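You operate a simulated robot arm through the tools that you are given. There is no shell and no other tool. Be economical: measure what you need, move in short steps, check, and stop when the job is done.

Carry out the task below with a simulated two-armed robot. There is one attempt and no reset: what you move stays moved.

## Task
On the top of the side bench, fold the purple cloth in half.
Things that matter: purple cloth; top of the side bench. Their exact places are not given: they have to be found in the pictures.

It is judged by the outcome, as a careful person would: the job done as asked, and still so three seconds after it is handed in. It fails if anything else is knocked over, pushed out of place, dropped, spilled or broken. Flat cloth is picked up by pressing the open fingertips on it (5 to 10 N) and closing them slowly along it; thin cloth reads only 2 to 8 mm in the jaws.

## Robot
Two 7-joint arms with two-finger parallel grippers on one trunk, on a base that drives. Base frame: it is fixed to the floor where the robot stands at the start and does not move with it; the origin is under the middle of the robot, x ahead of it, y to its left, z up. Lengths are in m, angles in degrees, forces in N, time in s.
The left shoulder is at the start at [0.07, 0.163, 1.12], the right one opposite. Places, roughly: top of the side bench [0.5, -0.3, 0.9]. Payload 3.43 kg a hand.
The tool frame of a hand sits at the grasp point between the pads (the TCP): z along the fingers, y along the line on which they close. The tips reach 0.034 m beyond it. The gripper opens to 0.128 m. The fingers are 0.024 m wide and 0.012 m thick; the gripper's body (0.048 by 0.13 m) begins 0.096 m behind the TCP.
Orientation is told as [roll, pitch, yaw] about the base's x, y, z axes, in that order, counted from this pose: with the fingers straight down and closing along the base's y, the tool's x points along the base's -x, its y along +y and its z along -z.

## Interface
- The arms move only by the tool arm_command. It takes "left_deltas", "right_deltas" or both (then of equal length, played together; a hand with none holds still); each is a list of rows, each an object of numbers (a shift or turn left out is 0, a gripper value left out holds the last): "gripper": the opening, from 0 (shut) to 1 (fully open); "tx", "ty", "tz": the shift along the base's x, y, z in mm; "wx", "wy", "wz": the turn, a rotation vector about the base's x, y, z in degrees. In form: [{"gripper": .., "tx": .., "ty": .., "tz": .., "wx": .., "wy": .., "wz": ..}, ...]. A call has 1 to 8 rows; each row shifts and turns the commanded pose from where the row before left it. A row lasts 0.2 s, in which the tool goes at most 0.05 m and 8.6 degrees; a call with a longer step from one row to the next is refused whole, and so is a gripper value outside its range. Where a pose cannot be reached the arm comes as near as it can. A force on the tool above 40 N (or 10 N above the force at the start of the call, whichever is more), or a blocked arm, ends the call early, and 0.2 s more pass. Each finger travels about 0.153 m/s and halts on what it meets, pressing with about 21 N; the grip force reading is that of the motor and also rises with nothing between the fingers. The clock runs only during rows and for 0.2 s after the last one: add rows that do not move to give the fingers time. It gives the time, the measured TCP pose, the force on the tool (base axes), the opening and the grip force at its end, in the units of the frame above (readings bear some noise).
- Cameras (640 x 400 px; columns grow to the right, rows downward): "scene" is now at [0.1284, 0.0182, 1.3318]; the picture's right is [0.21, -0.98, -0.00], its down [-0.70, -0.15, -0.70] and it looks along [0.69, 0.15, -0.71] (base axes); focal length 265 px, centre (320, 200). "left" rides on the left gripper at [-0.036, 0, -0.098] in its tool frame; the picture's right is [0.00, -1.00, 0.00], its down [0.97, 0.00, -0.24] and it looks along [0.24, 0.00, 0.97] (tool axes); focal length 218 px, centre (320, 200). "right" rides on the right gripper at [-0.036, 0, -0.098] in its tool frame; the picture's right is [0.00, -1.00, 0.00], its down [0.97, 0.00, -0.24] and it looks along [0.24, 0.00, 0.97] (tool axes); focal length 218 px, centre (320, 200).
- snapshot(camera): a new picture of that camera. No time passes.
- slide_trunk(by): slides the trunk up (or, below 0, down) by that many m; the arms and the scene camera ride with it, the base frame stays. It gives what a move gives, with no picture.
- drive_base(legs): drives the robot by 1 to 6 legs, each [ahead, left, turn to the left] in m, m and degrees, along the robot's own axes; the way and the turn of a leg run together, so that a leg with both is an arc; at most 1.5 m and 180 degrees a leg. The arms and the cameras ride along, it lands a little off, and it stops where it bumps. It gives what a move gives.
- turn_head(pan, tilt): turns the head with the scene camera to pan (to the left, within 86 degrees either way) and tilt (down, from -29 to 69), counted from straight ahead of the robot. It gives what a move gives.
- locate(camera, pixels): for up to 12 pixels [column, row] of the newest picture of that camera ("zoom" is the newest enlarged one), the place [x, y, z] in the base frame of the surface seen there, good to about 0.003 m. No time passes.
- close_up(camera, box): a new picture of the part [left, top, right, bottom] of that camera's present view, enlarged. No time passes.
- sign_off(): hands the job in; it is judged then, once.

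Work in short steps. Measure before you move; look again where a grasp or a placing could have gone wrong, and mend it. You have 80 turns and 58 pictures in all, those below and enlarged ones among them. Open the grippers and draw the arms clear of the work before you hand the job in, unless the task says otherwise; then end with one line.

The tools are called after "Call:" as name(argument=value, ...) on one line, values as JSON. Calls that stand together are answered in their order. arm_command: Moves the arms, as the interface text tells. Its arguments: {"type":"object","properties":{"left_deltas":{"type":"array"},"right_deltas":{"type":"array"}},"required":[]} The other tools are called the same way: slide_trunk (by) slides the trunk up or down; drive_base (legs) drives the base; turn_head (pan, tilt) turns the head that bears the scene camera; snapshot (camera) takes a picture; locate (camera, pixels) gives the place of the surface under pixels of a picture; close_up (camera, box) takes an enlarged picture of a part of a camera's view; sign_off () hands the job in.

At the start:

```text
t: 0.0
left_eef_pos: [0.6806, 0.2355, 1.0401]
left_tool_rot: [0.0, 0.0, 0.0]
left_wrist_force: [-0.5, 0.2, -0.5]
left_width: 0.1281
left_finger_force: 0.1
right_eef_pos: [0.6411, -0.2194, 1.011]
right_tool_rot: [-0.1, -0.1, 0.0]
right_wrist_force: [-0.6, 0.7, 0.0]
right_width: 0.1279
right_finger_force: 0.0
trunk travel left (down, up): [-0.6, 0.34]
robot x, y, heading: [-0.0006, -0.0019, 0.1]
head pan, tilt: [12.2, 45.5]
```

scene: 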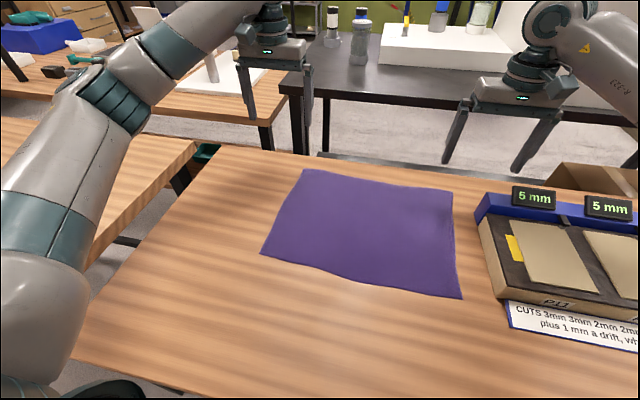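
right: 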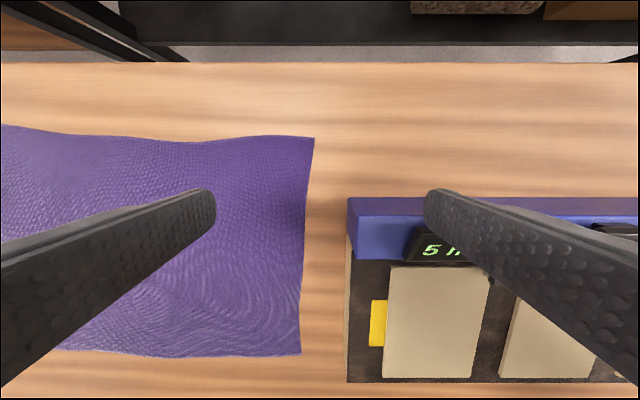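
left: 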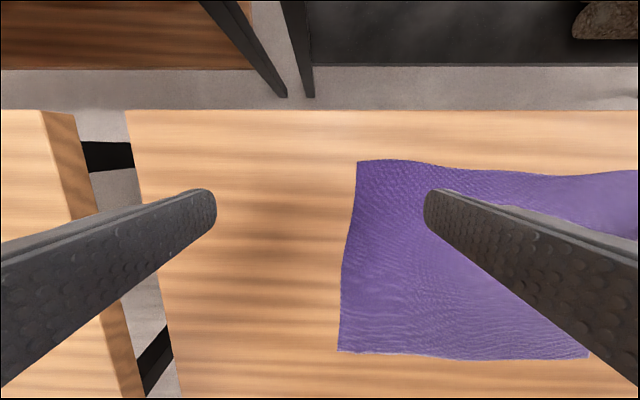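

The cloth shows in the scene picture with corners near (305,170), (453,190), (461,298), (262,253). I measure these and the bench around it.

Call:
locate(camera="scene", pixels=[[306, 171], [451, 191], [460, 296], [264, 252], [380, 180], [455, 245], [360, 280], [283, 212], [365, 225], [200, 300], [480, 215], [500, 290]])

Call:
locate(camera="right", pixels=[[312, 140], [299, 353], [305, 250], [200, 142], [330, 300], [350, 230], [200, 65]])

Call:
locate(camera="left", pixels=[[359, 163], [341, 349], [350, 250], [585, 355], [450, 165], [560, 177], [250, 300], [200, 112]])

```text
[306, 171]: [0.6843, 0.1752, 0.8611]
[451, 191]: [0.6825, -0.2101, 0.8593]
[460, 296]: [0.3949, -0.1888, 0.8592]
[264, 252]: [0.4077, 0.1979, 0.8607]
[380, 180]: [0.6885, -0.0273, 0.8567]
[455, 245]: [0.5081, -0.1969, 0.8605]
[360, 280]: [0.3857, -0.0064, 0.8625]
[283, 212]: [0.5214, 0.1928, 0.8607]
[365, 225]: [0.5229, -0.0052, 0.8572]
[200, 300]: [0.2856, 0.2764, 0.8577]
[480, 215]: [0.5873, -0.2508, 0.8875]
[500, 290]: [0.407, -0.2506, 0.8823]
```

```text
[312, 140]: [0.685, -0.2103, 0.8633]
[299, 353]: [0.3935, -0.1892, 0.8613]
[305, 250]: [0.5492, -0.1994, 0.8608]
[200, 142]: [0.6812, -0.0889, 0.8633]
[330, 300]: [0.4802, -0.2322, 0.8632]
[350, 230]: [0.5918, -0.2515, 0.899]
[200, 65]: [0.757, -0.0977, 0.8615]
```

```text
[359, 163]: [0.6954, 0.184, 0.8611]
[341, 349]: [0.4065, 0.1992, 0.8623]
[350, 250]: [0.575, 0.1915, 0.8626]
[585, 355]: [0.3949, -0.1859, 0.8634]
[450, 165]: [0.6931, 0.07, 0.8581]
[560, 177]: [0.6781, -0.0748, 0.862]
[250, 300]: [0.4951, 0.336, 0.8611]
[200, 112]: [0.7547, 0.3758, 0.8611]
```

The cloth lies flat at z≈0.86, with x from about 0.40 to 0.69 and y from about -0.20 to 0.19. The box starts at y≈-0.25. I will fold the near edge onto the far one with both hands, so I first bring the hands above the near corners with the fingers partly closed.

Call:
arm_command(left_deltas=[{"gripper": 0.28, "tx": -33, "ty": -8.2, "tz": -8}, {"tx": -33, "ty": -8.2, "tz": -10}, {"tx": -33, "ty": -8.2, "tz": -12}, {"tx": -33, "ty": -8.2, "tz": -14}, {"tx": -33, "ty": -8.2, "tz": -16}, {"tx": -33, "ty": -8.2, "tz": -16}, {"tx": -33, "ty": -8.2, "tz": -17}, {"tx": -33, "ty": -8.2, "tz": -17}], right_deltas=[{"gripper": 0.28, "tx": -29.5, "ty": 7.4, "tz": 0}, {"tx": -29.5, "ty": 7.4, "tz": 0}, {"tx": -29.5, "ty": 7.4, "tz": -8}, {"tx": -29.5, "ty": 7.4, "tz": -11}, {"tx": -29.5, "ty": 7.4, "tz": -15}, {"tx": -29.5, "ty": 7.4, "tz": -15}, {"tx": -29.5, "ty": 7.4, "tz": -16}, {"tx": -29.5, "ty": 7.4, "tz": -16}])

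Call:
snapshot(camera="scene")

Call:
snapshot(camera="right")

Call:
snapshot(camera="left")

```text
t: 1.8
left_eef_pos: [0.4132, 0.168, 0.9317]
left_tool_rot: [0.0, 0.0, -0.1]
left_wrist_force: [-0.5, 1.5, 0.1]
left_width: 0.0357
left_finger_force: 0.0
right_eef_pos: [0.4029, -0.1589, 0.9265]
right_tool_rot: [0.1, -0.1, 0.0]
right_wrist_force: [-0.2, 0.4, 0.0]
right_width: 0.0357
right_finger_force: 0.1
trunk travel left (down, up): [-0.6, 0.34]
robot x, y, heading: [0.0008, 0.0021, 0.2]
head pan, tilt: [12.2, 45.5]
```

```text
54 pictures are left
```

scene: 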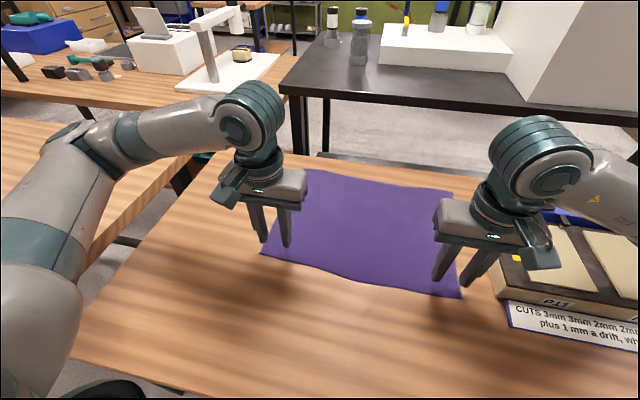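

```text
53 pictures are left
```

right: 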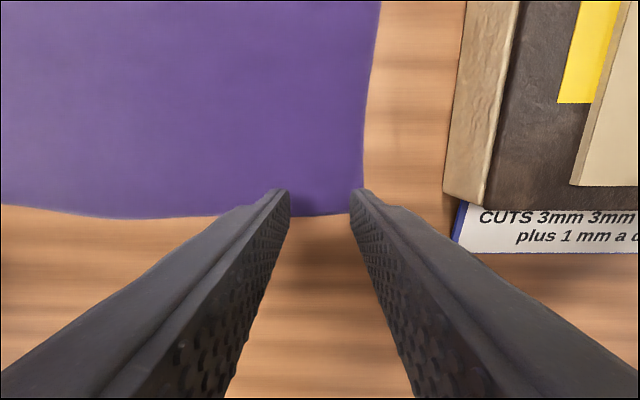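

```text
52 pictures are left
```

left: 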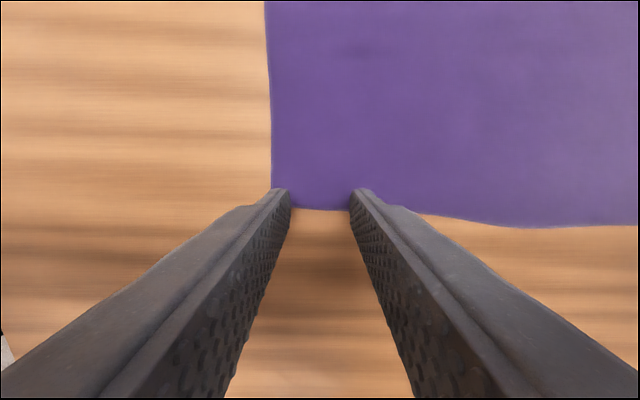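

Both hands are well placed. The outer fingers are right at the side edges, so I shift 5 mm inward and 6 mm ahead and go down to just above the cloth.

Call:
arm_command(left_deltas=[{"tx": 6, "ty": -5, "tz": -10}, {"tz": -12}, {"tz": -10}, {}], right_deltas=[{"tx": 6, "ty": 5, "tz": -9}, {"tz": -10}, {"tz": -8}, {}])

```text
t: 2.8
left_eef_pos: [0.4234, 0.1648, 0.8979]
left_tool_rot: [0.1, 0.0, 0.1]
left_wrist_force: [0.1, 0.9, 0.9]
left_width: 0.0358
left_finger_force: 0.1
right_eef_pos: [0.411, -0.1553, 0.9014]
right_tool_rot: [0.1, 0.0, 0.1]
right_wrist_force: [0.4, -0.3, -1.1]
right_width: 0.0356
right_finger_force: 0.0
trunk travel left (down, up): [-0.6, 0.34]
robot x, y, heading: [-0.0006, -0.0023, -0.1]
head pan, tilt: [12.2, 45.5]
```

The tips are just above the cloth. I go down in small steps until the force is 5–10 N.

Call:
arm_command(left_deltas=[{"tx": -5, "tz": -2}, {"tz": -2}, {"tz": -1}, {}], right_deltas=[{"tx": -5, "tz": -3}, {"tz": -3}, {"tz": -1}, {}])

```text
t: 3.8
left_eef_pos: [0.4175, 0.1643, 0.8951]
left_tool_rot: [0.0, -0.1, -0.1]
left_wrist_force: [1.4, 2.0, 27.5]
left_width: 0.0358
left_finger_force: 0.0
right_eef_pos: [0.4033, -0.1555, 0.8955]
right_tool_rot: [0.0, 0.0, -0.1]
right_wrist_force: [2.5, 0.2, 4.1]
right_width: 0.0358
right_finger_force: 0.1
trunk travel left (down, up): [-0.6, 0.34]
robot x, y, heading: [0.0006, -0.0016, 0.2]
head pan, tilt: [12.2, 45.5]
```

The left hand presses with 27 N, which is too much, and the right with 4 N. I ease the left up and lower the right slightly.

Call:
arm_command(left_deltas=[{"tz": -0.0}, {"tz": 1.7}, {}], right_deltas=[{"tz": -0.4}, {}, {}])

```text
t: 4.6
left_eef_pos: [0.4179, 0.163, 0.8947]
left_tool_rot: [-0.1, -0.2, 0.0]
left_wrist_force: [4.7, 0.5, 21.8]
left_width: 0.0361
left_finger_force: 0.1
right_eef_pos: [0.4041, -0.1553, 0.8955]
right_tool_rot: [0.0, -0.1, -0.1]
right_wrist_force: [-1.7, -0.8, 8.5]
right_width: 0.036
right_finger_force: 0.1
trunk travel left (down, up): [-0.6, 0.34]
robot x, y, heading: [0.0018, 0.0012, 0.1]
head pan, tilt: [12.2, 45.5]
```

The right hand is at 8.5 N and the left still at 22 N. I raise the left a bit more.

Call:
arm_command(left_deltas=[{"tz": 1.5}, {}, {}])

```text
t: 5.4
left_eef_pos: [0.4171, 0.1656, 0.8957]
left_tool_rot: [0.0, 0.0, 0.0]
left_wrist_force: [0.0, -1.1, 0.0]
left_width: 0.0358
left_finger_force: 0.0
right_eef_pos: [0.4029, -0.1557, 0.895]
right_tool_rot: [0.0, -0.2, 0.0]
right_wrist_force: [-2.8, -3.4, 14.9]
right_width: 0.0361
right_finger_force: 0.1
trunk travel left (down, up): [-0.6, 0.34]
robot x, y, heading: [-0.0016, 0.0022, 0.2]
head pan, tilt: [12.2, 45.5]
```

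The left has just lifted clear (0 N) and the right has risen to 15 N. I make fine trims: left down 0.5 mm, right up 0.5 mm.

Call:
arm_command(left_deltas=[{"tz": -0.6}, {}, {}], right_deltas=[{"tz": 0.5}, {}, {}])

```text
t: 6.2
left_eef_pos: [0.4176, 0.1646, 0.8963]
left_tool_rot: [-0.1, 0.0, 0.0]
left_wrist_force: [-0.2, 0.0, 0.1]
left_width: 0.0357
left_finger_force: 0.1
right_eef_pos: [0.4047, -0.1547, 0.8945]
right_tool_rot: [0.1, 0.1, -0.1]
right_wrist_force: [-0.3, 0.2, 8.1]
right_width: 0.036
right_finger_force: 0.0
trunk travel left (down, up): [-0.6, 0.34]
robot x, y, heading: [0.0003, -0.0025, 0.1]
head pan, tilt: [12.2, 45.5]
```

The right is good at 8 N. The left needs to go down a little more.

Call:
arm_command(left_deltas=[{"tz": -0.7}, {}, {}])

```text
t: 7.0
left_eef_pos: [0.4174, 0.164, 0.8948]
left_tool_rot: [-0.1, 0.0, 0.0]
left_wrist_force: [0.8, 1.7, 6.4]
left_width: 0.0362
left_finger_force: 0.0
right_eef_pos: [0.4038, -0.1546, 0.8956]
right_tool_rot: [0.0, 0.0, -0.1]
right_wrist_force: [-0.5, 1.1, 3.3]
right_width: 0.0356
right_finger_force: 0.1
trunk travel left (down, up): [-0.6, 0.34]
robot x, y, heading: [-0.0035, -0.0019, 0.1]
head pan, tilt: [12.2, 45.5]
```

Both hands press within a usable range. I close both slowly along the cloth, with the right pressed 0.3 mm further.

Call:
arm_command(left_deltas=[{"gripper": 0.24}, {"gripper": 0.2}, {"gripper": 0.16}, {"gripper": 0.12}, {"gripper": 0.08}, {"gripper": 0.04}, {"gripper": 0.0}, {}], right_deltas=[{"gripper": 0.24, "tz": -0.3}, {"gripper": 0.2}, {"gripper": 0.16}, {"gripper": 0.12}, {"gripper": 0.08}, {"gripper": 0.04}, {"gripper": 0.0}, {}])

Call:
snapshot(camera="left")

Call:
snapshot(camera="right")

```text
t: 8.8
left_eef_pos: [0.4169, 0.1634, 0.8945]
left_tool_rot: [0.0, -0.1, 0.0]
left_wrist_force: [0.5, -0.3, 7.5]
left_width: 0.0
left_finger_force: 20.8
right_eef_pos: [0.4035, -0.1558, 0.8962]
right_tool_rot: [-0.1, 0.1, 0.0]
right_wrist_force: [0.1, 0.6, 7.8]
right_width: 0.0
right_finger_force: 20.8
trunk travel left (down, up): [-0.6, 0.34]
robot x, y, heading: [-0.0021, -0.0021, 0.1]
head pan, tilt: [12.2, 45.5]
```

```text
51 pictures are left
```

left: 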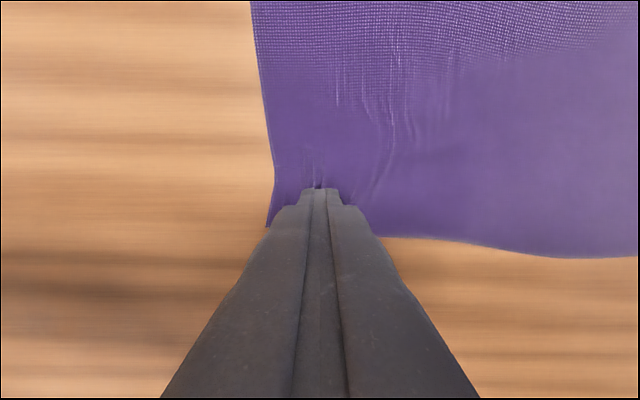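

```text
50 pictures are left
```

right: 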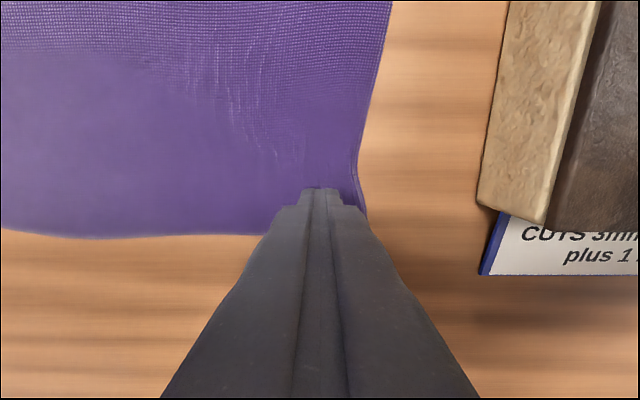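

The width reads 0.0 on both hands, so probably nothing is gripped, although the cloth has wrinkled. I lift 25 mm to check.

Call:
arm_command(left_deltas=[{"tz": 8}, {"tz": 17}, {}], right_deltas=[{"tz": 8}, {"tz": 17}, {}])

Call:
snapshot(camera="left")

Call:
snapshot(camera="right")

```text
t: 9.6
left_eef_pos: [0.4179, 0.1618, 0.9199]
left_tool_rot: [-0.1, 0.0, 0.0]
left_wrist_force: [-0.3, 0.8, 0.6]
left_width: 0.0001
left_finger_force: 21.1
right_eef_pos: [0.405, -0.1552, 0.9188]
right_tool_rot: [0.0, 0.0, 0.0]
right_wrist_force: [0.4, -0.1, -0.9]
right_width: 0.0
right_finger_force: 21.6
trunk travel left (down, up): [-0.6, 0.34]
robot x, y, heading: [-0.0003, 0.0015, 0.1]
head pan, tilt: [12.2, 45.5]
```

```text
49 pictures are left
```

left: 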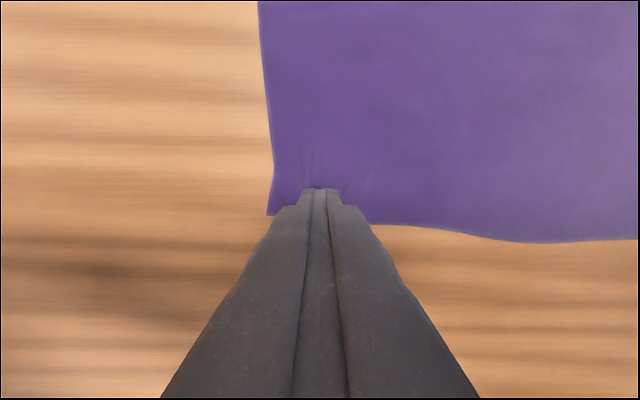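

```text
48 pictures are left
```

right: 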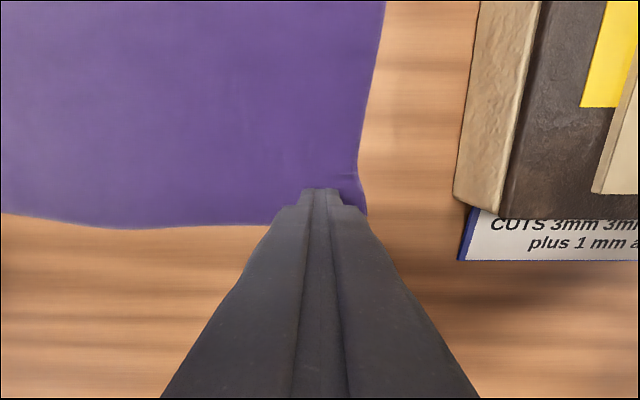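

Both missed. I try a wider opening (64 mm, which buckles more easily), a firmer press of about 10 N, slower closing, and a few millimetres further inboard.

Call:
arm_command(left_deltas=[{"gripper": 0.25, "ty": -8}, {"gripper": 0.5, "tx": 3}, {}, {"tz": -10}, {"tz": -10}, {"tz": -4}, {"tz": -1.2}, {}], right_deltas=[{"gripper": 0.25, "ty": 10}, {"gripper": 0.5, "tx": 3}, {}, {"tz": -10}, {"tz": -10}, {"tz": -4}, {"tz": -1.2}, {}])

```text
t: 11.4
left_eef_pos: [0.4191, 0.155, 0.8966]
left_tool_rot: [0.0, 0.0, 0.0]
left_wrist_force: [-0.1, -0.5, 1.8]
left_width: 0.0639
left_finger_force: 0.1
right_eef_pos: [0.4087, -0.1444, 0.8949]
right_tool_rot: [0.0, -0.2, 0.1]
right_wrist_force: [2.3, -2.5, 12.1]
right_width: 0.0637
right_finger_force: 0.1
trunk travel left (down, up): [-0.6, 0.34]
robot x, y, heading: [0.0023, -0.0025, 0.1]
head pan, tilt: [12.2, 45.5]
```

The right presses with 12 N and the left with 2 N. I trim both.

Call:
arm_command(left_deltas=[{"tz": -0.6}, {}, {}], right_deltas=[{"tz": 0.2}, {}, {}])

```text
t: 12.2
left_eef_pos: [0.42, 0.1535, 0.8949]
left_tool_rot: [-0.1, -0.2, 0.0]
left_wrist_force: [1.3, 2.0, 18.6]
left_width: 0.064
left_finger_force: 0.0
right_eef_pos: [0.4082, -0.1454, 0.8953]
right_tool_rot: [0.0, -0.1, 0.0]
right_wrist_force: [2.4, -0.9, 7.9]
right_width: 0.064
right_finger_force: 0.1
trunk travel left (down, up): [-0.6, 0.34]
robot x, y, heading: [0.0005, -0.0013, 0.1]
head pan, tilt: [12.2, 45.5]
```

I ease the left up 0.3 mm and begin closing slowly.

Call:
arm_command(left_deltas=[{"tz": -0.0}, {"tz": 0.3}, {"gripper": 0.47}, {"gripper": 0.44}, {"gripper": 0.41}, {"gripper": 0.38}, {"gripper": 0.35}, {"gripper": 0.32}], right_deltas=[{}, {}, {"gripper": 0.47}, {"gripper": 0.44}, {"gripper": 0.41}, {"gripper": 0.38}, {"gripper": 0.35}, {"gripper": 0.32}])

Call:
snapshot(camera="left")

Call:
snapshot(camera="right")

```text
t: 14.0
left_eef_pos: [0.4201, 0.155, 0.8946]
left_tool_rot: [-0.1, 0.0, 0.1]
left_wrist_force: [0.7, -1.0, 33.9]
left_width: 0.0414
left_finger_force: 0.5
right_eef_pos: [0.4067, -0.1461, 0.8957]
right_tool_rot: [0.0, -0.2, 0.1]
right_wrist_force: [-0.6, -0.1, 2.7]
right_width: 0.0407
right_finger_force: 0.0
trunk travel left (down, up): [-0.6, 0.34]
robot x, y, heading: [-0.0012, 0.0018, -0.1]
head pan, tilt: [12.2, 45.5]
```

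```text
47 pictures are left
```

left: 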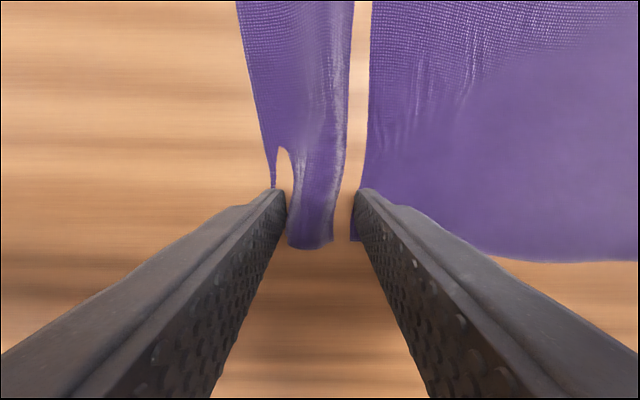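

```text
46 pictures are left
```

right: 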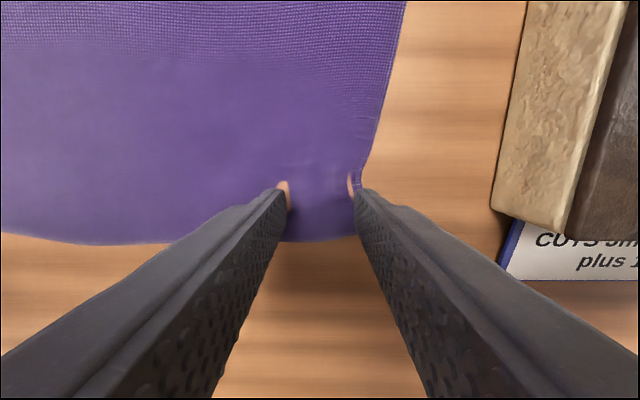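

On the left a clear ridge stands between the fingers, at a force of about 34 N. The right is pressing too lightly and slips. I ease the left slightly and close it further, while the right re-opens to start again.

Call:
arm_command(left_deltas=[{"tz": 0.3, "gripper": 0.29}, {"gripper": 0.26}, {"gripper": 0.22}, {"gripper": 0.18}, {"gripper": 0.14}, {"gripper": 0.09}, {"gripper": 0.04}, {"gripper": 0.0}], right_deltas=[{"tz": 10}, {"gripper": 0.5}, {}, {"tz": -8}, {"tz": -2}, {"tz": -0.4}, {"tz": -0.3}, {}])

Call:
snapshot(camera="left")

```text
t: 15.8
left_eef_pos: [0.4196, 0.153, 0.895]
left_tool_rot: [0.1, -0.1, 0.0]
left_wrist_force: [0.0, -1.1, 19.7]
left_width: 0.0121
left_finger_force: 20.8
right_eef_pos: [0.4087, -0.1459, 0.8953]
right_tool_rot: [0.1, -0.2, -0.1]
right_wrist_force: [4.9, 0.3, 21.4]
right_width: 0.0632
right_finger_force: 0.1
trunk travel left (down, up): [-0.6, 0.34]
robot x, y, heading: [0.0027, 0.0001, -0.1]
head pan, tilt: [12.2, 45.5]
```

```text
45 pictures are left
```

left: 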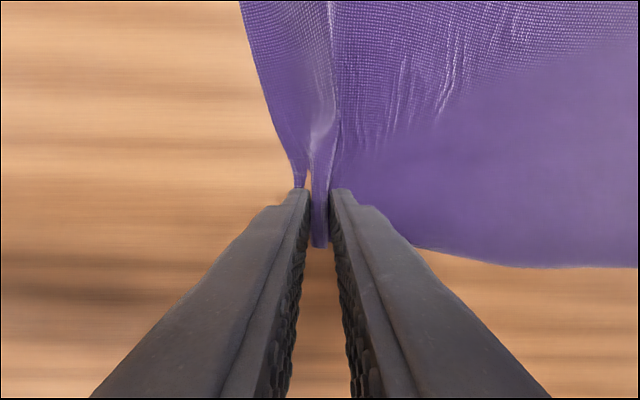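

The left holds the ridge (12 mm, 21 N grip). The right presses at 21 N, so I close it slowly while the left holds.

Call:
arm_command(right_deltas=[{"gripper": 0.47}, {"gripper": 0.44}, {"gripper": 0.41}, {"gripper": 0.38}, {"gripper": 0.35}, {"gripper": 0.32}, {"gripper": 0.29}, {"gripper": 0.26}])

Call:
snapshot(camera="right")

```text
t: 17.6
left_eef_pos: [0.4187, 0.153, 0.8968]
left_tool_rot: [0.0, -0.1, 0.0]
left_wrist_force: [-1.4, -6.0, 9.9]
left_width: 0.0109
left_finger_force: 21.3
right_eef_pos: [0.4077, -0.1452, 0.8948]
right_tool_rot: [0.4, -0.2, -0.1]
right_wrist_force: [1.5, 14.2, 34.5]
right_width: 0.0314
right_finger_force: 8.1
trunk travel left (down, up): [-0.6, 0.34]
robot x, y, heading: [-0.0004, 0.0037, 0.1]
head pan, tilt: [12.2, 45.5]
```

```text
44 pictures are left
```

right: 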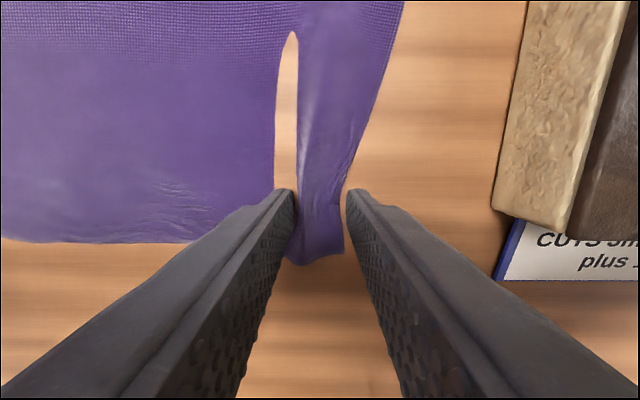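

The right now has a ridge between its fingers too. I ease it slightly and finish closing.

Call:
arm_command(right_deltas=[{"gripper": 0.23, "tz": 0.2}, {"gripper": 0.2}, {"gripper": 0.16}, {"gripper": 0.12}, {"gripper": 0.08}, {"gripper": 0.04}, {"gripper": 0.0}, {}])

Call:
snapshot(camera="right")

```text
t: 19.4
left_eef_pos: [0.4205, 0.1546, 0.8958]
left_tool_rot: [-0.2, -0.1, 0.0]
left_wrist_force: [-3.4, -19.9, 18.3]
left_width: 0.013
left_finger_force: 21.2
right_eef_pos: [0.408, -0.1455, 0.8956]
right_tool_rot: [0.2, -0.2, -0.1]
right_wrist_force: [1.9, 25.0, 13.6]
right_width: 0.0051
right_finger_force: 20.6
trunk travel left (down, up): [-0.6, 0.34]
robot x, y, heading: [-0.0001, 0.0003, 0.2]
head pan, tilt: [12.2, 45.5]
```

```text
43 pictures are left
```

right: 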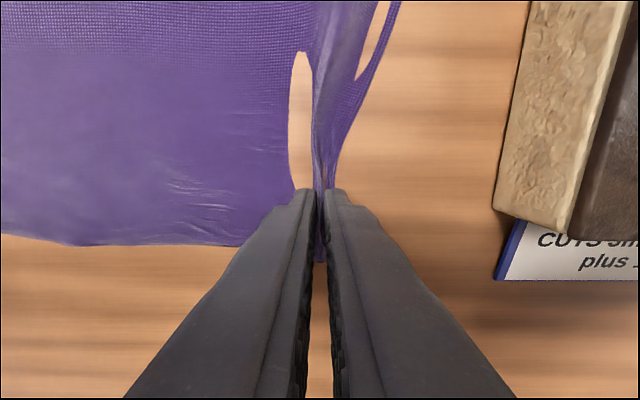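

Both hands are gripping, at 13 mm and 5 mm, and the edge is taut with about 20 N between them. I move each 5 mm inward, lift a little and check.

Call:
arm_command(left_deltas=[{"ty": -3, "tz": 4}, {"ty": -3, "tz": 8}, {"tz": 14}, {"tz": 14}, {}], right_deltas=[{"ty": 3, "tz": 4}, {"ty": 3, "tz": 8}, {"tz": 14}, {"tz": 14}, {}])

Call:
snapshot(camera="scene")

```text
t: 20.6
left_eef_pos: [0.4203, 0.1471, 0.9336]
left_tool_rot: [0.0, 0.0, 0.0]
left_wrist_force: [-0.4, -2.7, 0.8]
left_width: 0.012
left_finger_force: 21.1
right_eef_pos: [0.4069, -0.1392, 0.9343]
right_tool_rot: [0.0, 0.0, 0.0]
right_wrist_force: [-0.2, 0.9, -1.1]
right_width: 0.0022
right_finger_force: 20.7
trunk travel left (down, up): [-0.6, 0.34]
robot x, y, heading: [-0.0009, 0.003, 0.2]
head pan, tilt: [12.2, 45.5]
```

```text
42 pictures are left
```

scene: 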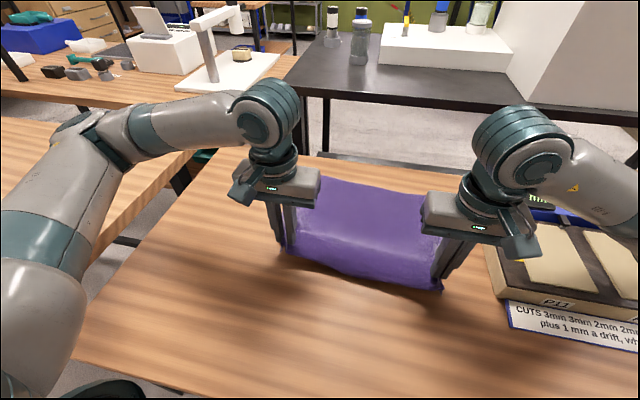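

Both corners are lifted and the edge is held. Now the first half of the arc: forward 150 mm and up 85 mm, tilting the hands 20° about y so the edge rolls over.

Call:
arm_command(left_deltas=[{"tx": 12, "tz": 20, "wy": 2.5}, {"tx": 16, "tz": 18, "wy": 2.5}, {"tx": 18, "tz": 15, "wy": 2.5}, {"tx": 19, "tz": 12, "wy": 2.5}, {"tx": 20, "tz": 9, "wy": 2.5}, {"tx": 21, "tz": 6, "wy": 2.5}, {"tx": 22, "tz": 4, "wy": 2.5}, {"tx": 22, "tz": 1, "wy": 2.5}], right_deltas=[{"tx": 12, "tz": 20, "wy": 2.5}, {"tx": 16, "tz": 18, "wy": 2.5}, {"tx": 18, "tz": 15, "wy": 2.5}, {"tx": 19, "tz": 12, "wy": 2.5}, {"tx": 20, "tz": 9, "wy": 2.5}, {"tx": 21, "tz": 6, "wy": 2.5}, {"tx": 22, "tz": 4, "wy": 2.5}, {"tx": 22, "tz": 1, "wy": 2.5}])

Call:
snapshot(camera="scene")

```text
t: 22.4
left_eef_pos: [0.5699, 0.1489, 1.0193]
left_tool_rot: [0.1, 20.1, -0.1]
left_wrist_force: [-1.4, -11.2, 0.0]
left_width: 0.0026
left_finger_force: 21.2
right_eef_pos: [0.5598, -0.1397, 1.02]
right_tool_rot: [0.1, 20.1, 0.1]
right_wrist_force: [0.5, 11.1, -0.6]
right_width: 0.0022
right_finger_force: 21.0
trunk travel left (down, up): [-0.6, 0.34]
robot x, y, heading: [0.0009, 0.0009, 0.0]
head pan, tilt: [12.2, 45.5]
```

```text
41 pictures are left
```

scene: 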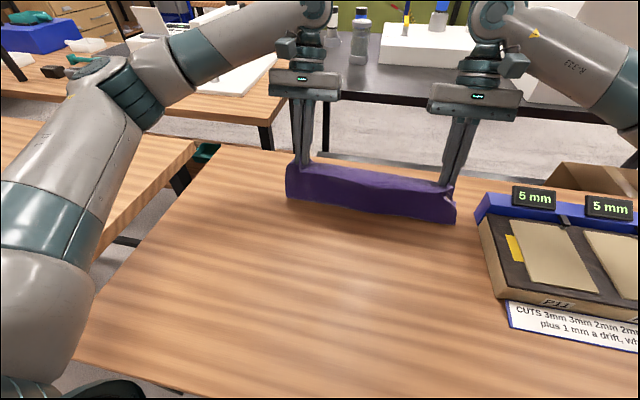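

The cloth hangs from both hands and the forces show about 11 N of tension between them. I check where the hanging cloth meets the bench and how the far edge lies.

Call:
close_up(camera="scene", box=[240, 130, 500, 260])

Call:
locate(camera="scene", pixels=[[289, 196], [310, 200], [360, 208], [400, 215], [440, 219], [454, 219], [300, 172], [370, 175], [440, 188]])

Call:
snapshot(camera="left")

```text
2.46 times, centred on (370, 195) of scene
```

zoom: 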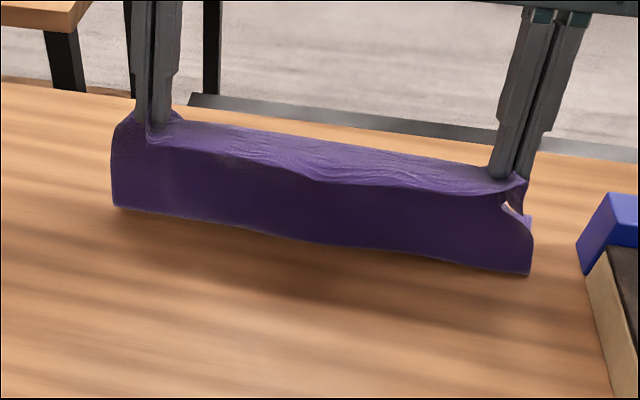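

```text
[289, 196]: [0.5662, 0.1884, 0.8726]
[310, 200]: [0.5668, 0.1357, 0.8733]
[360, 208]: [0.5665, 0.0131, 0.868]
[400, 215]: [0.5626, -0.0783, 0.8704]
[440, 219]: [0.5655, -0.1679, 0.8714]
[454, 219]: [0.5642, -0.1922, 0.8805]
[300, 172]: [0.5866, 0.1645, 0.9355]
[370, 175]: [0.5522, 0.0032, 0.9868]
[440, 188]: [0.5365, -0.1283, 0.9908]
```

```text
39 pictures are left
```

left: 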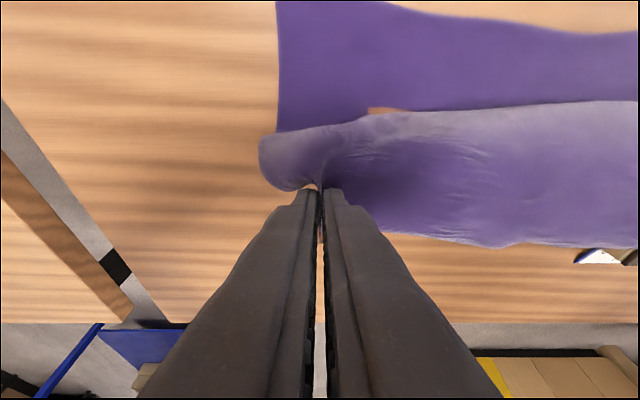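

The cloth hangs cleanly with the far half still on the bench. Now the second half of the arc: forward about 135 mm and down to just above the far edge, with another 20° of tilt.

Call:
arm_command(left_deltas=[{"tx": 22, "tz": -2, "wy": 2.5}, {"tx": 21, "tz": -6, "wy": 2.5}, {"tx": 20, "tz": -10, "wy": 2.5}, {"tx": 18, "tz": -13, "wy": 2.5}, {"tx": 16, "tz": -16, "wy": 2.5}, {"tx": 14, "tz": -18, "wy": 2.5}, {"tx": 12, "tz": -21, "wy": 2.5}, {"tx": 11, "tz": -22, "wy": 2.5}], right_deltas=[{"tx": 22, "tz": -2, "wy": 2.5}, {"tx": 21, "tz": -6, "wy": 2.5}, {"tx": 20, "tz": -10, "wy": 2.5}, {"tx": 19, "tz": -13, "wy": 2.5}, {"tx": 17, "tz": -16, "wy": 2.5}, {"tx": 15, "tz": -18, "wy": 2.5}, {"tx": 13, "tz": -21, "wy": 2.5}, {"tx": 11, "tz": -22, "wy": 2.5}])

Call:
snapshot(camera="scene")

Call:
snapshot(camera="left")

Call:
snapshot(camera="right")

```text
t: 24.2
left_eef_pos: [0.6665, 0.147, 0.9171]
left_tool_rot: [-0.5, 40.0, -0.3]
left_wrist_force: [0.3, -15.0, 0.5]
left_width: 0.003
left_finger_force: 21.3
left hand out of reach, approached as far as the arm can: row 7, 8
right_eef_pos: [0.6751, -0.1437, 0.9201]
right_tool_rot: [0.5, 39.8, 0.4]
right_wrist_force: [0.2, 14.2, -0.7]
right_width: 0.0022
right_finger_force: 21.3
right hand out of reach, approached as far as the arm can: row 7, 8
trunk travel left (down, up): [-0.6, 0.34]
robot x, y, heading: [-0.0016, -0.0015, 0.1]
head pan, tilt: [12.2, 45.5]
```

```text
38 pictures are left
```

scene: 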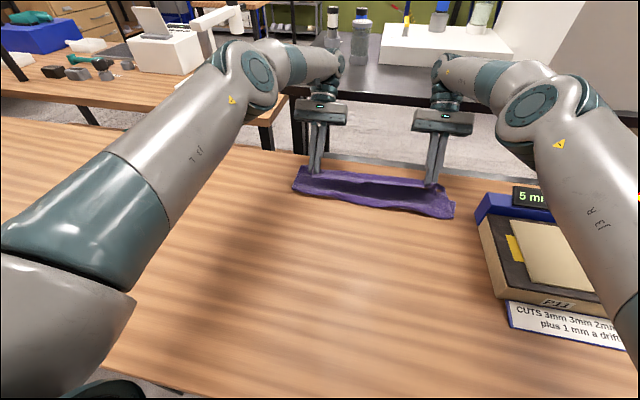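

```text
37 pictures are left
```

left: 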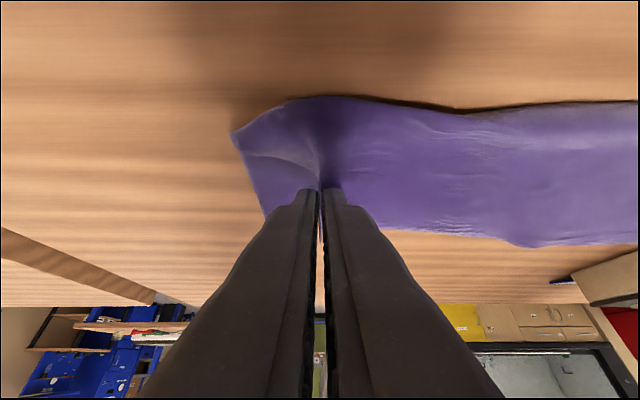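

```text
36 pictures are left
```

right: 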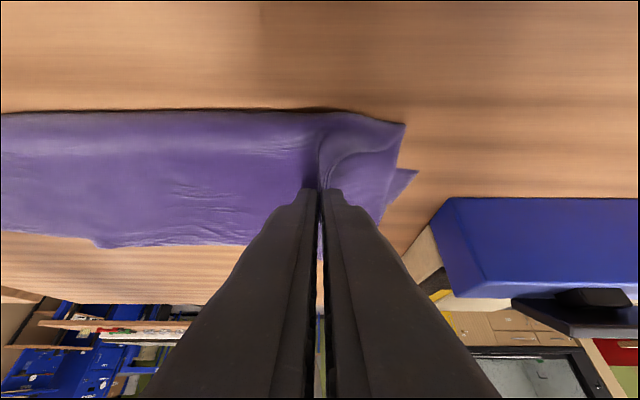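

Both hands ran out of reach because of the 40° tilt; the tips are about 35 mm short of the far edge. I take back 20° of tilt and see where they come to.

Call:
arm_command(left_deltas=[{"wy": -5}, {"wy": -5}, {"wy": -5}, {"wy": -5}, {}], right_deltas=[{"wy": -5}, {"wy": -5}, {"wy": -5}, {"wy": -5}, {}])

```text
t: 25.4
left_eef_pos: [0.6677, 0.1481, 0.9179]
left_tool_rot: [-0.2, 20.0, 0.0]
left_wrist_force: [0.4, -21.0, 0.0]
left_width: 0.0037
left_finger_force: 21.1
right_eef_pos: [0.6755, -0.1465, 0.9194]
right_tool_rot: [0.0, 20.0, 0.0]
right_wrist_force: [0.2, 21.5, -1.4]
right_width: 0.0022
right_finger_force: 20.7
trunk travel left (down, up): [-0.6, 0.34]
robot x, y, heading: [0.001, 0.001, 0.0]
head pan, tilt: [12.2, 45.5]
```

Reach is restored: the tips are at x≈0.656 (left) and 0.664 (right). I move forward most of the rest, ease inward 2 mm each, and look at the far edge before touching down.

Call:
arm_command(left_deltas=[{"tx": 7, "ty": -1, "tz": -2}, {"tx": 7, "ty": -1, "tz": -2}, {"tx": 6, "tz": -2}, {}], right_deltas=[{"tx": 3, "ty": 1, "tz": -2}, {"tx": 3, "ty": 1, "tz": -2}, {"tx": 2, "tz": -3}, {}])

Call:
snapshot(camera="scene")

Call:
snapshot(camera="left")

Call:
snapshot(camera="right")

```text
t: 26.4
left_eef_pos: [0.6881, 0.1485, 0.9109]
left_tool_rot: [0.0, 20.0, 0.0]
left_wrist_force: [-0.4, -18.1, -0.2]
left_width: 0.0034
left_finger_force: 20.8
right_eef_pos: [0.6835, -0.1448, 0.9111]
right_tool_rot: [0.0, 19.9, 0.0]
right_wrist_force: [0.9, 18.2, -0.1]
right_width: 0.0022
right_finger_force: 21.2
trunk travel left (down, up): [-0.6, 0.34]
robot x, y, heading: [-0.0027, 0.0014, 0.1]
head pan, tilt: [12.2, 45.5]
```

```text
35 pictures are left
```

scene: 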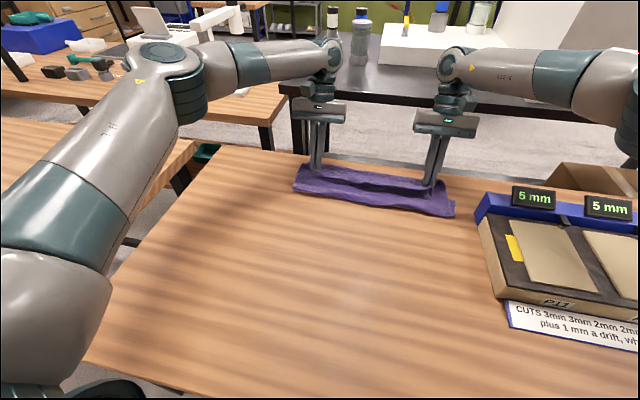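

```text
34 pictures are left
```

left: 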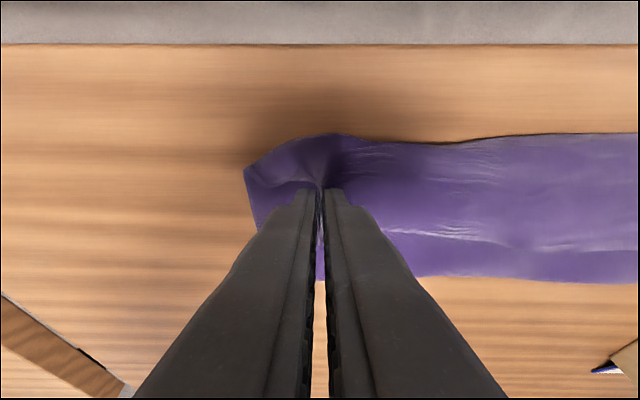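

```text
33 pictures are left
```

right: 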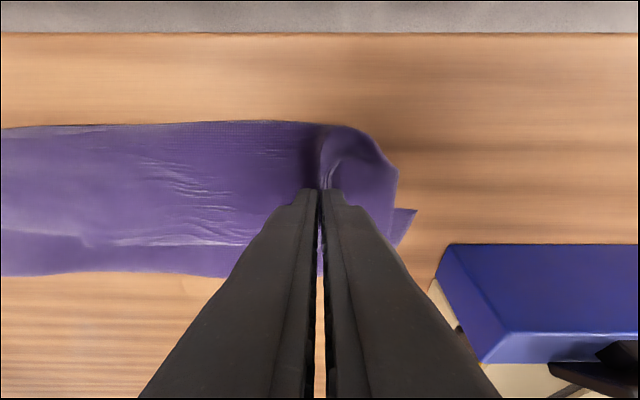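

The folded layer covers the strip and I can't tell which layer's edge lies at the far boundary (rows 130 and 123). I locate points along both boundaries.

Call:
locate(camera="left", pixels=[[335, 136], [440, 144], [540, 138], [620, 136], [248, 168], [258, 222], [450, 275], [600, 280], [450, 235], [600, 245], [450, 190]])

Call:
locate(camera="right", pixels=[[350, 128], [270, 124], [150, 127], [20, 131], [395, 175], [413, 212], [150, 270], [40, 272], [150, 240], [60, 234], [150, 190]])

Call:
close_up(camera="scene", box=[270, 130, 480, 235])

```text
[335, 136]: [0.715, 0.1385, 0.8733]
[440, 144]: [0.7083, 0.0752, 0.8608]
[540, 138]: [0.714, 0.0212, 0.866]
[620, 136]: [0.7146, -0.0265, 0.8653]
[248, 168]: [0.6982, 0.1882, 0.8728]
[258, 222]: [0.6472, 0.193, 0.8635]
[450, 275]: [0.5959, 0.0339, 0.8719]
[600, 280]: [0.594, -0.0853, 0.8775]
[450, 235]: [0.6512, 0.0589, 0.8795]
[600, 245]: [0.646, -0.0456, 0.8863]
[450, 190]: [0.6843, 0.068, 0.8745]
```

```text
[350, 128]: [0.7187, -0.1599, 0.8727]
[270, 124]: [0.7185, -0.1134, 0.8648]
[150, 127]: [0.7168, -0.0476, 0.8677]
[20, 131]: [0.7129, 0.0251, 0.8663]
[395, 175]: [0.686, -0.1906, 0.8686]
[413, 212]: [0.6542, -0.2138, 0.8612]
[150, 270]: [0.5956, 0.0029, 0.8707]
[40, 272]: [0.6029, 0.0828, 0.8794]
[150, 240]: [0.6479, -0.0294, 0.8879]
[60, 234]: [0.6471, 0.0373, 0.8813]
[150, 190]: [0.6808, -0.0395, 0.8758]
```

```text
3.05 times, centred on (375, 182) of scene
```

zoom: 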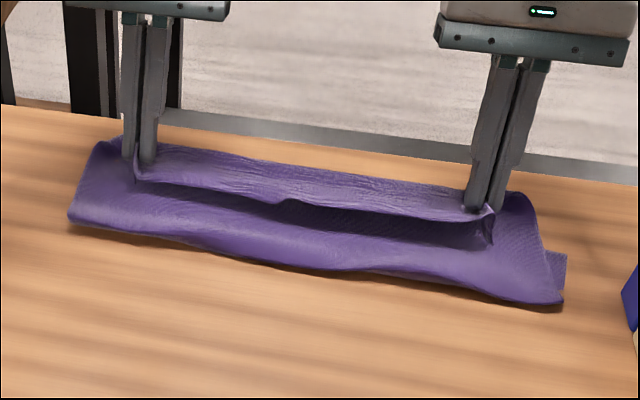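

The cloth lost tension when the arms ran out of reach: the crease sits at x≈0.595 and the upper layer has slack folded in an S under the hands. I lift back up and toward me to pull it taut, then look where the far edge lies.

Call:
arm_command(left_deltas=[{"tx": -6, "tz": 15}, {"tx": -8, "tz": 18}, {"tx": -12, "tz": 18}, {"tx": -16, "tz": 16}, {"tx": -20, "tz": 12}, {"tx": -20, "tz": 8}, {"tx": -20, "tz": 3}, {}], right_deltas=[{"tx": -6, "tz": 15}, {"tx": -8, "tz": 18}, {"tx": -12, "tz": 18}, {"tx": -16, "tz": 16}, {"tx": -20, "tz": 12}, {"tx": -20, "tz": 8}, {"tx": -20, "tz": 3}, {}])

Call:
snapshot(camera="left")

Call:
snapshot(camera="scene")

```text
t: 28.2
left_eef_pos: [0.5896, 0.1503, 1.0046]
left_tool_rot: [-0.1, 19.9, 0.1]
left_wrist_force: [-0.7, -23.9, -0.1]
left_width: 0.0039
left_finger_force: 20.9
right_eef_pos: [0.5835, -0.1453, 1.0001]
right_tool_rot: [0.2, 20.0, 0.0]
right_wrist_force: [0.5, 23.7, 0.2]
right_width: 0.0022
right_finger_force: 20.7
trunk travel left (down, up): [-0.6, 0.34]
robot x, y, heading: [-0.0008, 0.0, -0.3]
head pan, tilt: [12.2, 45.5]
```

```text
31 pictures are left
```

left: 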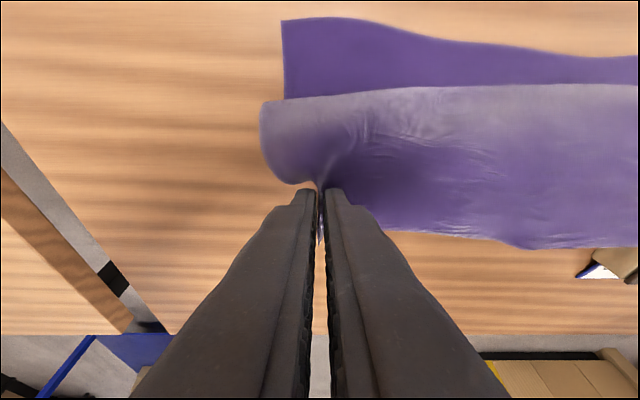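

```text
30 pictures are left
```

scene: 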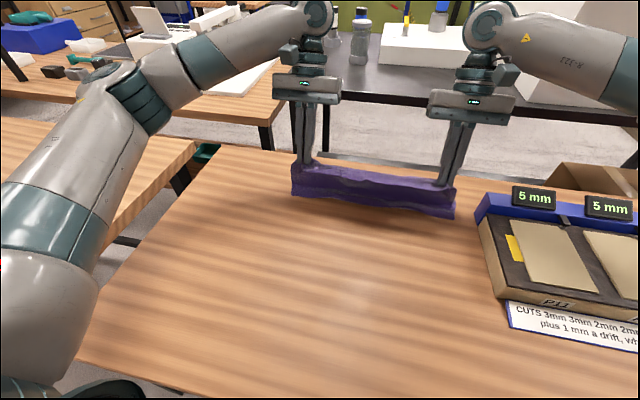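

The sheet leaves the fingers forward (+x), so folding it away from me fights the grip. A better plan is to lift the cloth fully so it hangs, lay the hanging half forward on the bench, then bring the hem back on top, which suits the grip. I lift and move back, easing the hands inward to relieve the 24 N tension.

Call:
arm_command(left_deltas=[{"tx": -12, "ty": -2, "tz": 24}, {"tx": -14, "ty": -2, "tz": 24}, {"tx": -16, "tz": 24}, {"tx": -18, "tz": 24}, {"tx": -20, "tz": 24}, {"tx": -20, "tz": 24}, {"tx": -20, "tz": 24}, {"tx": -16, "tz": 20}], right_deltas=[{"tx": -12, "ty": 2, "tz": 24}, {"tx": -14, "ty": 2, "tz": 24}, {"tx": -16, "tz": 24}, {"tx": -18, "tz": 24}, {"tx": -20, "tz": 24}, {"tx": -20, "tz": 24}, {"tx": -16, "tz": 24}, {"tx": -14, "tz": 22}])

Call:
snapshot(camera="scene")

```text
t: 30.0
left_eef_pos: [0.4495, 0.144, 1.1905]
left_tool_rot: [0.0, 19.9, -0.1]
left_wrist_force: [-0.2, -8.2, -0.3]
left_width: 0.0025
left_finger_force: 21.2
right_eef_pos: [0.4522, -0.1431, 1.1975]
right_tool_rot: [0.0, 19.9, 0.0]
right_wrist_force: [-0.5, 6.8, 0.1]
right_width: 0.0021
right_finger_force: 21.5
trunk travel left (down, up): [-0.6, 0.34]
robot x, y, heading: [0.0014, -0.0012, -0.1]
head pan, tilt: [12.2, 45.5]
```

```text
29 pictures are left
```

scene: 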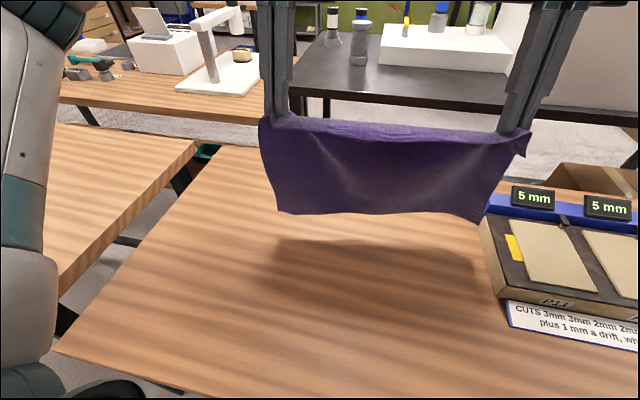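

The cloth now hangs free in both hands. I measure its bottom edge to plan the touchdown.

Call:
locate(camera="scene", pixels=[[283, 208], [330, 212], [380, 210], [430, 209], [470, 216], [270, 130], [380, 135], [510, 150], [380, 170]])

```text
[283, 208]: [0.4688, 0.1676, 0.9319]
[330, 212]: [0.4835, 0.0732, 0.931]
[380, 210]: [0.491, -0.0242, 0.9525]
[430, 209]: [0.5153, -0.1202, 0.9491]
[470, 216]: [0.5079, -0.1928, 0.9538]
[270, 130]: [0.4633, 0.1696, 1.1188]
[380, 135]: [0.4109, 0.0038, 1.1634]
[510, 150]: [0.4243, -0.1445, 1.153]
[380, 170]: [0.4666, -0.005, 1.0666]
```

The bottom edge hangs at x≈0.47–0.51 and z≈0.93–0.95, about 80 mm above the bench. I go down while moving forward so that the bottom edge touches and trails behind the hands, leaving the lower half lying forward.

Call:
arm_command(left_deltas=[{}, {"tx": 8, "tz": -18}, {"tx": 10, "tz": -20}, {"tx": 14, "tz": -22}, {"tx": 20, "tz": -20}, {"tx": 24, "tz": -14}, {"tx": 26, "tz": -10}, {"tx": 26, "tz": -8}], right_deltas=[{}, {"tx": 6, "tz": -19}, {"tx": 8, "tz": -21}, {"tx": 14, "tz": -23}, {"tx": 20, "tz": -21}, {"tx": 24, "tz": -15}, {"tx": 26, "tz": -11}, {"tx": 26, "tz": -9}])

Call:
snapshot(camera="scene")

```text
t: 31.8
left_eef_pos: [0.5798, 0.1418, 1.0777]
left_tool_rot: [0.0, 20.1, -0.1]
left_wrist_force: [0.3, -6.5, -0.3]
left_width: 0.0024
left_finger_force: 20.9
right_eef_pos: [0.5749, -0.1431, 1.0696]
right_tool_rot: [0.0, 20.1, 0.0]
right_wrist_force: [1.1, 6.1, 0.1]
right_width: 0.0022
right_finger_force: 21.5
trunk travel left (down, up): [-0.6, 0.34]
robot x, y, heading: [-0.0002, -0.0013, 0.2]
head pan, tilt: [12.2, 45.5]
```

```text
28 pictures are left
```

scene: 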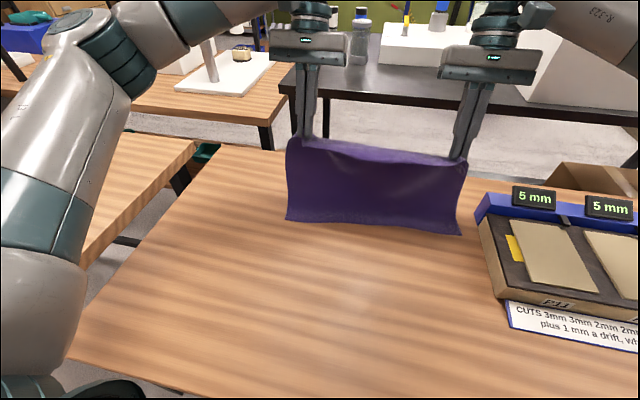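

The cloth looks like a nice upright sheet with its bottom near the bench. I measure it.

Call:
locate(camera="scene", pixels=[[289, 217], [330, 220], [380, 225], [430, 230], [458, 231], [370, 190], [370, 170], [300, 150], [455, 165]])

Call:
close_up(camera="scene", box=[260, 120, 500, 250])

```text
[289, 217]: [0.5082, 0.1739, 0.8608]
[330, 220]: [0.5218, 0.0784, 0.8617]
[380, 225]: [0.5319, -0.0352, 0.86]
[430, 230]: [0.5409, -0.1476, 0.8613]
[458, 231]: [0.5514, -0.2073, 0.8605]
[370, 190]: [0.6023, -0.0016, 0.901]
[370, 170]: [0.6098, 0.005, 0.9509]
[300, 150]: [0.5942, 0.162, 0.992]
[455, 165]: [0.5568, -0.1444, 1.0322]
```

```text
2.67 times, centred on (380, 185) of scene
```

zoom: 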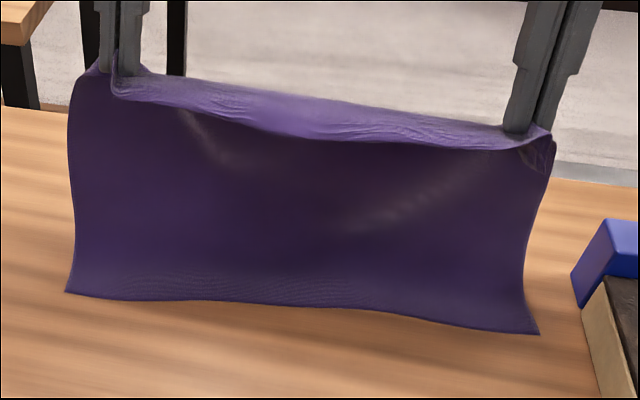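

The bottom edge lies on the bench trailing toward me, at x=0.508 (left) to 0.551 (right), turned about 6°. I continue forward and down to lay the lower half, with the right hand leading by about 43 mm and a 6° yaw to match.

Call:
arm_command(left_deltas=[{"tx": 9, "tz": -9, "wz": 1.1, "wy": -1}, {"tx": 9, "tz": -9, "wz": 1.1, "wy": -1}, {"tx": 8, "tz": -9, "wz": 1.1, "wy": -1}, {"tx": 8, "tz": -10, "wz": 1.1, "wy": -1}, {"tx": 8, "tz": -10, "wz": 1.1, "wy": -1}, {"tx": 8, "tz": -10, "wz": 1, "wy": -1}], right_deltas=[{"tx": 16, "tz": -8, "wz": 1.1, "wy": -1}, {"tx": 16, "tz": -8, "wz": 1.1, "wy": -1}, {"tx": 16, "tz": -8, "wz": 1.1, "wy": -1}, {"tx": 16, "tz": -8, "wz": 1.1, "wy": -1}, {"tx": 16, "tz": -9, "wz": 1.1, "wy": -1}, {"tx": 15, "tz": -9, "wz": 1, "wy": -1}])

Call:
snapshot(camera="scene")

```text
t: 33.2
left_eef_pos: [0.6298, 0.1446, 1.0177]
left_tool_rot: [-0.3, 14.1, 6.5]
left_wrist_force: [1.1, -6.8, 0.6]
left_width: 0.0024
left_finger_force: 20.7
right_eef_pos: [0.6703, -0.1408, 1.0216]
right_tool_rot: [-0.3, 14.0, 6.5]
right_wrist_force: [0.1, 7.2, -0.3]
right_width: 0.002
right_finger_force: 21.0
trunk travel left (down, up): [-0.6, 0.34]
robot x, y, heading: [-0.002, -0.0005, -0.1]
head pan, tilt: [12.2, 45.5]
```

```text
26 pictures are left
```

scene: 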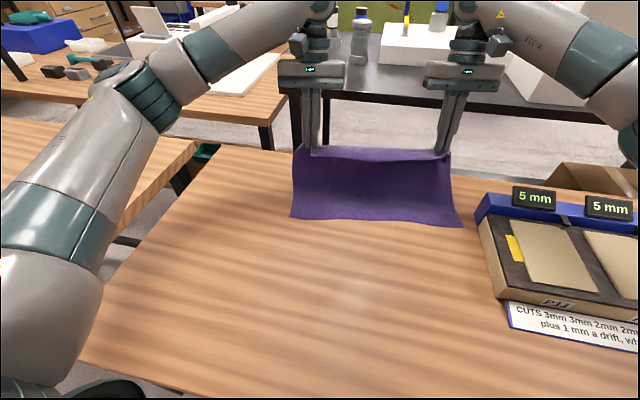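

I measure the lower edge and the profile again.

Call:
locate(camera="scene", pixels=[[294, 214], [330, 216], [380, 219], [430, 223], [458, 224], [370, 205], [370, 195], [370, 180], [370, 165], [305, 160], [445, 165]])

```text
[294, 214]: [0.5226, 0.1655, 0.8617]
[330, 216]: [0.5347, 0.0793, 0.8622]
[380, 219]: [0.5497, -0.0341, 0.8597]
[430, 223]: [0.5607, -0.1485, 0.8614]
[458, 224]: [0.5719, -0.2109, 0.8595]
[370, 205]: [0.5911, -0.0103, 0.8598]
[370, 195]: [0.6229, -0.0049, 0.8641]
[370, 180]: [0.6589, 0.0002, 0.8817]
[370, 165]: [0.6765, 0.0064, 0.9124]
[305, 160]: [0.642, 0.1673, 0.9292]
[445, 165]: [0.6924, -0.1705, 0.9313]
```

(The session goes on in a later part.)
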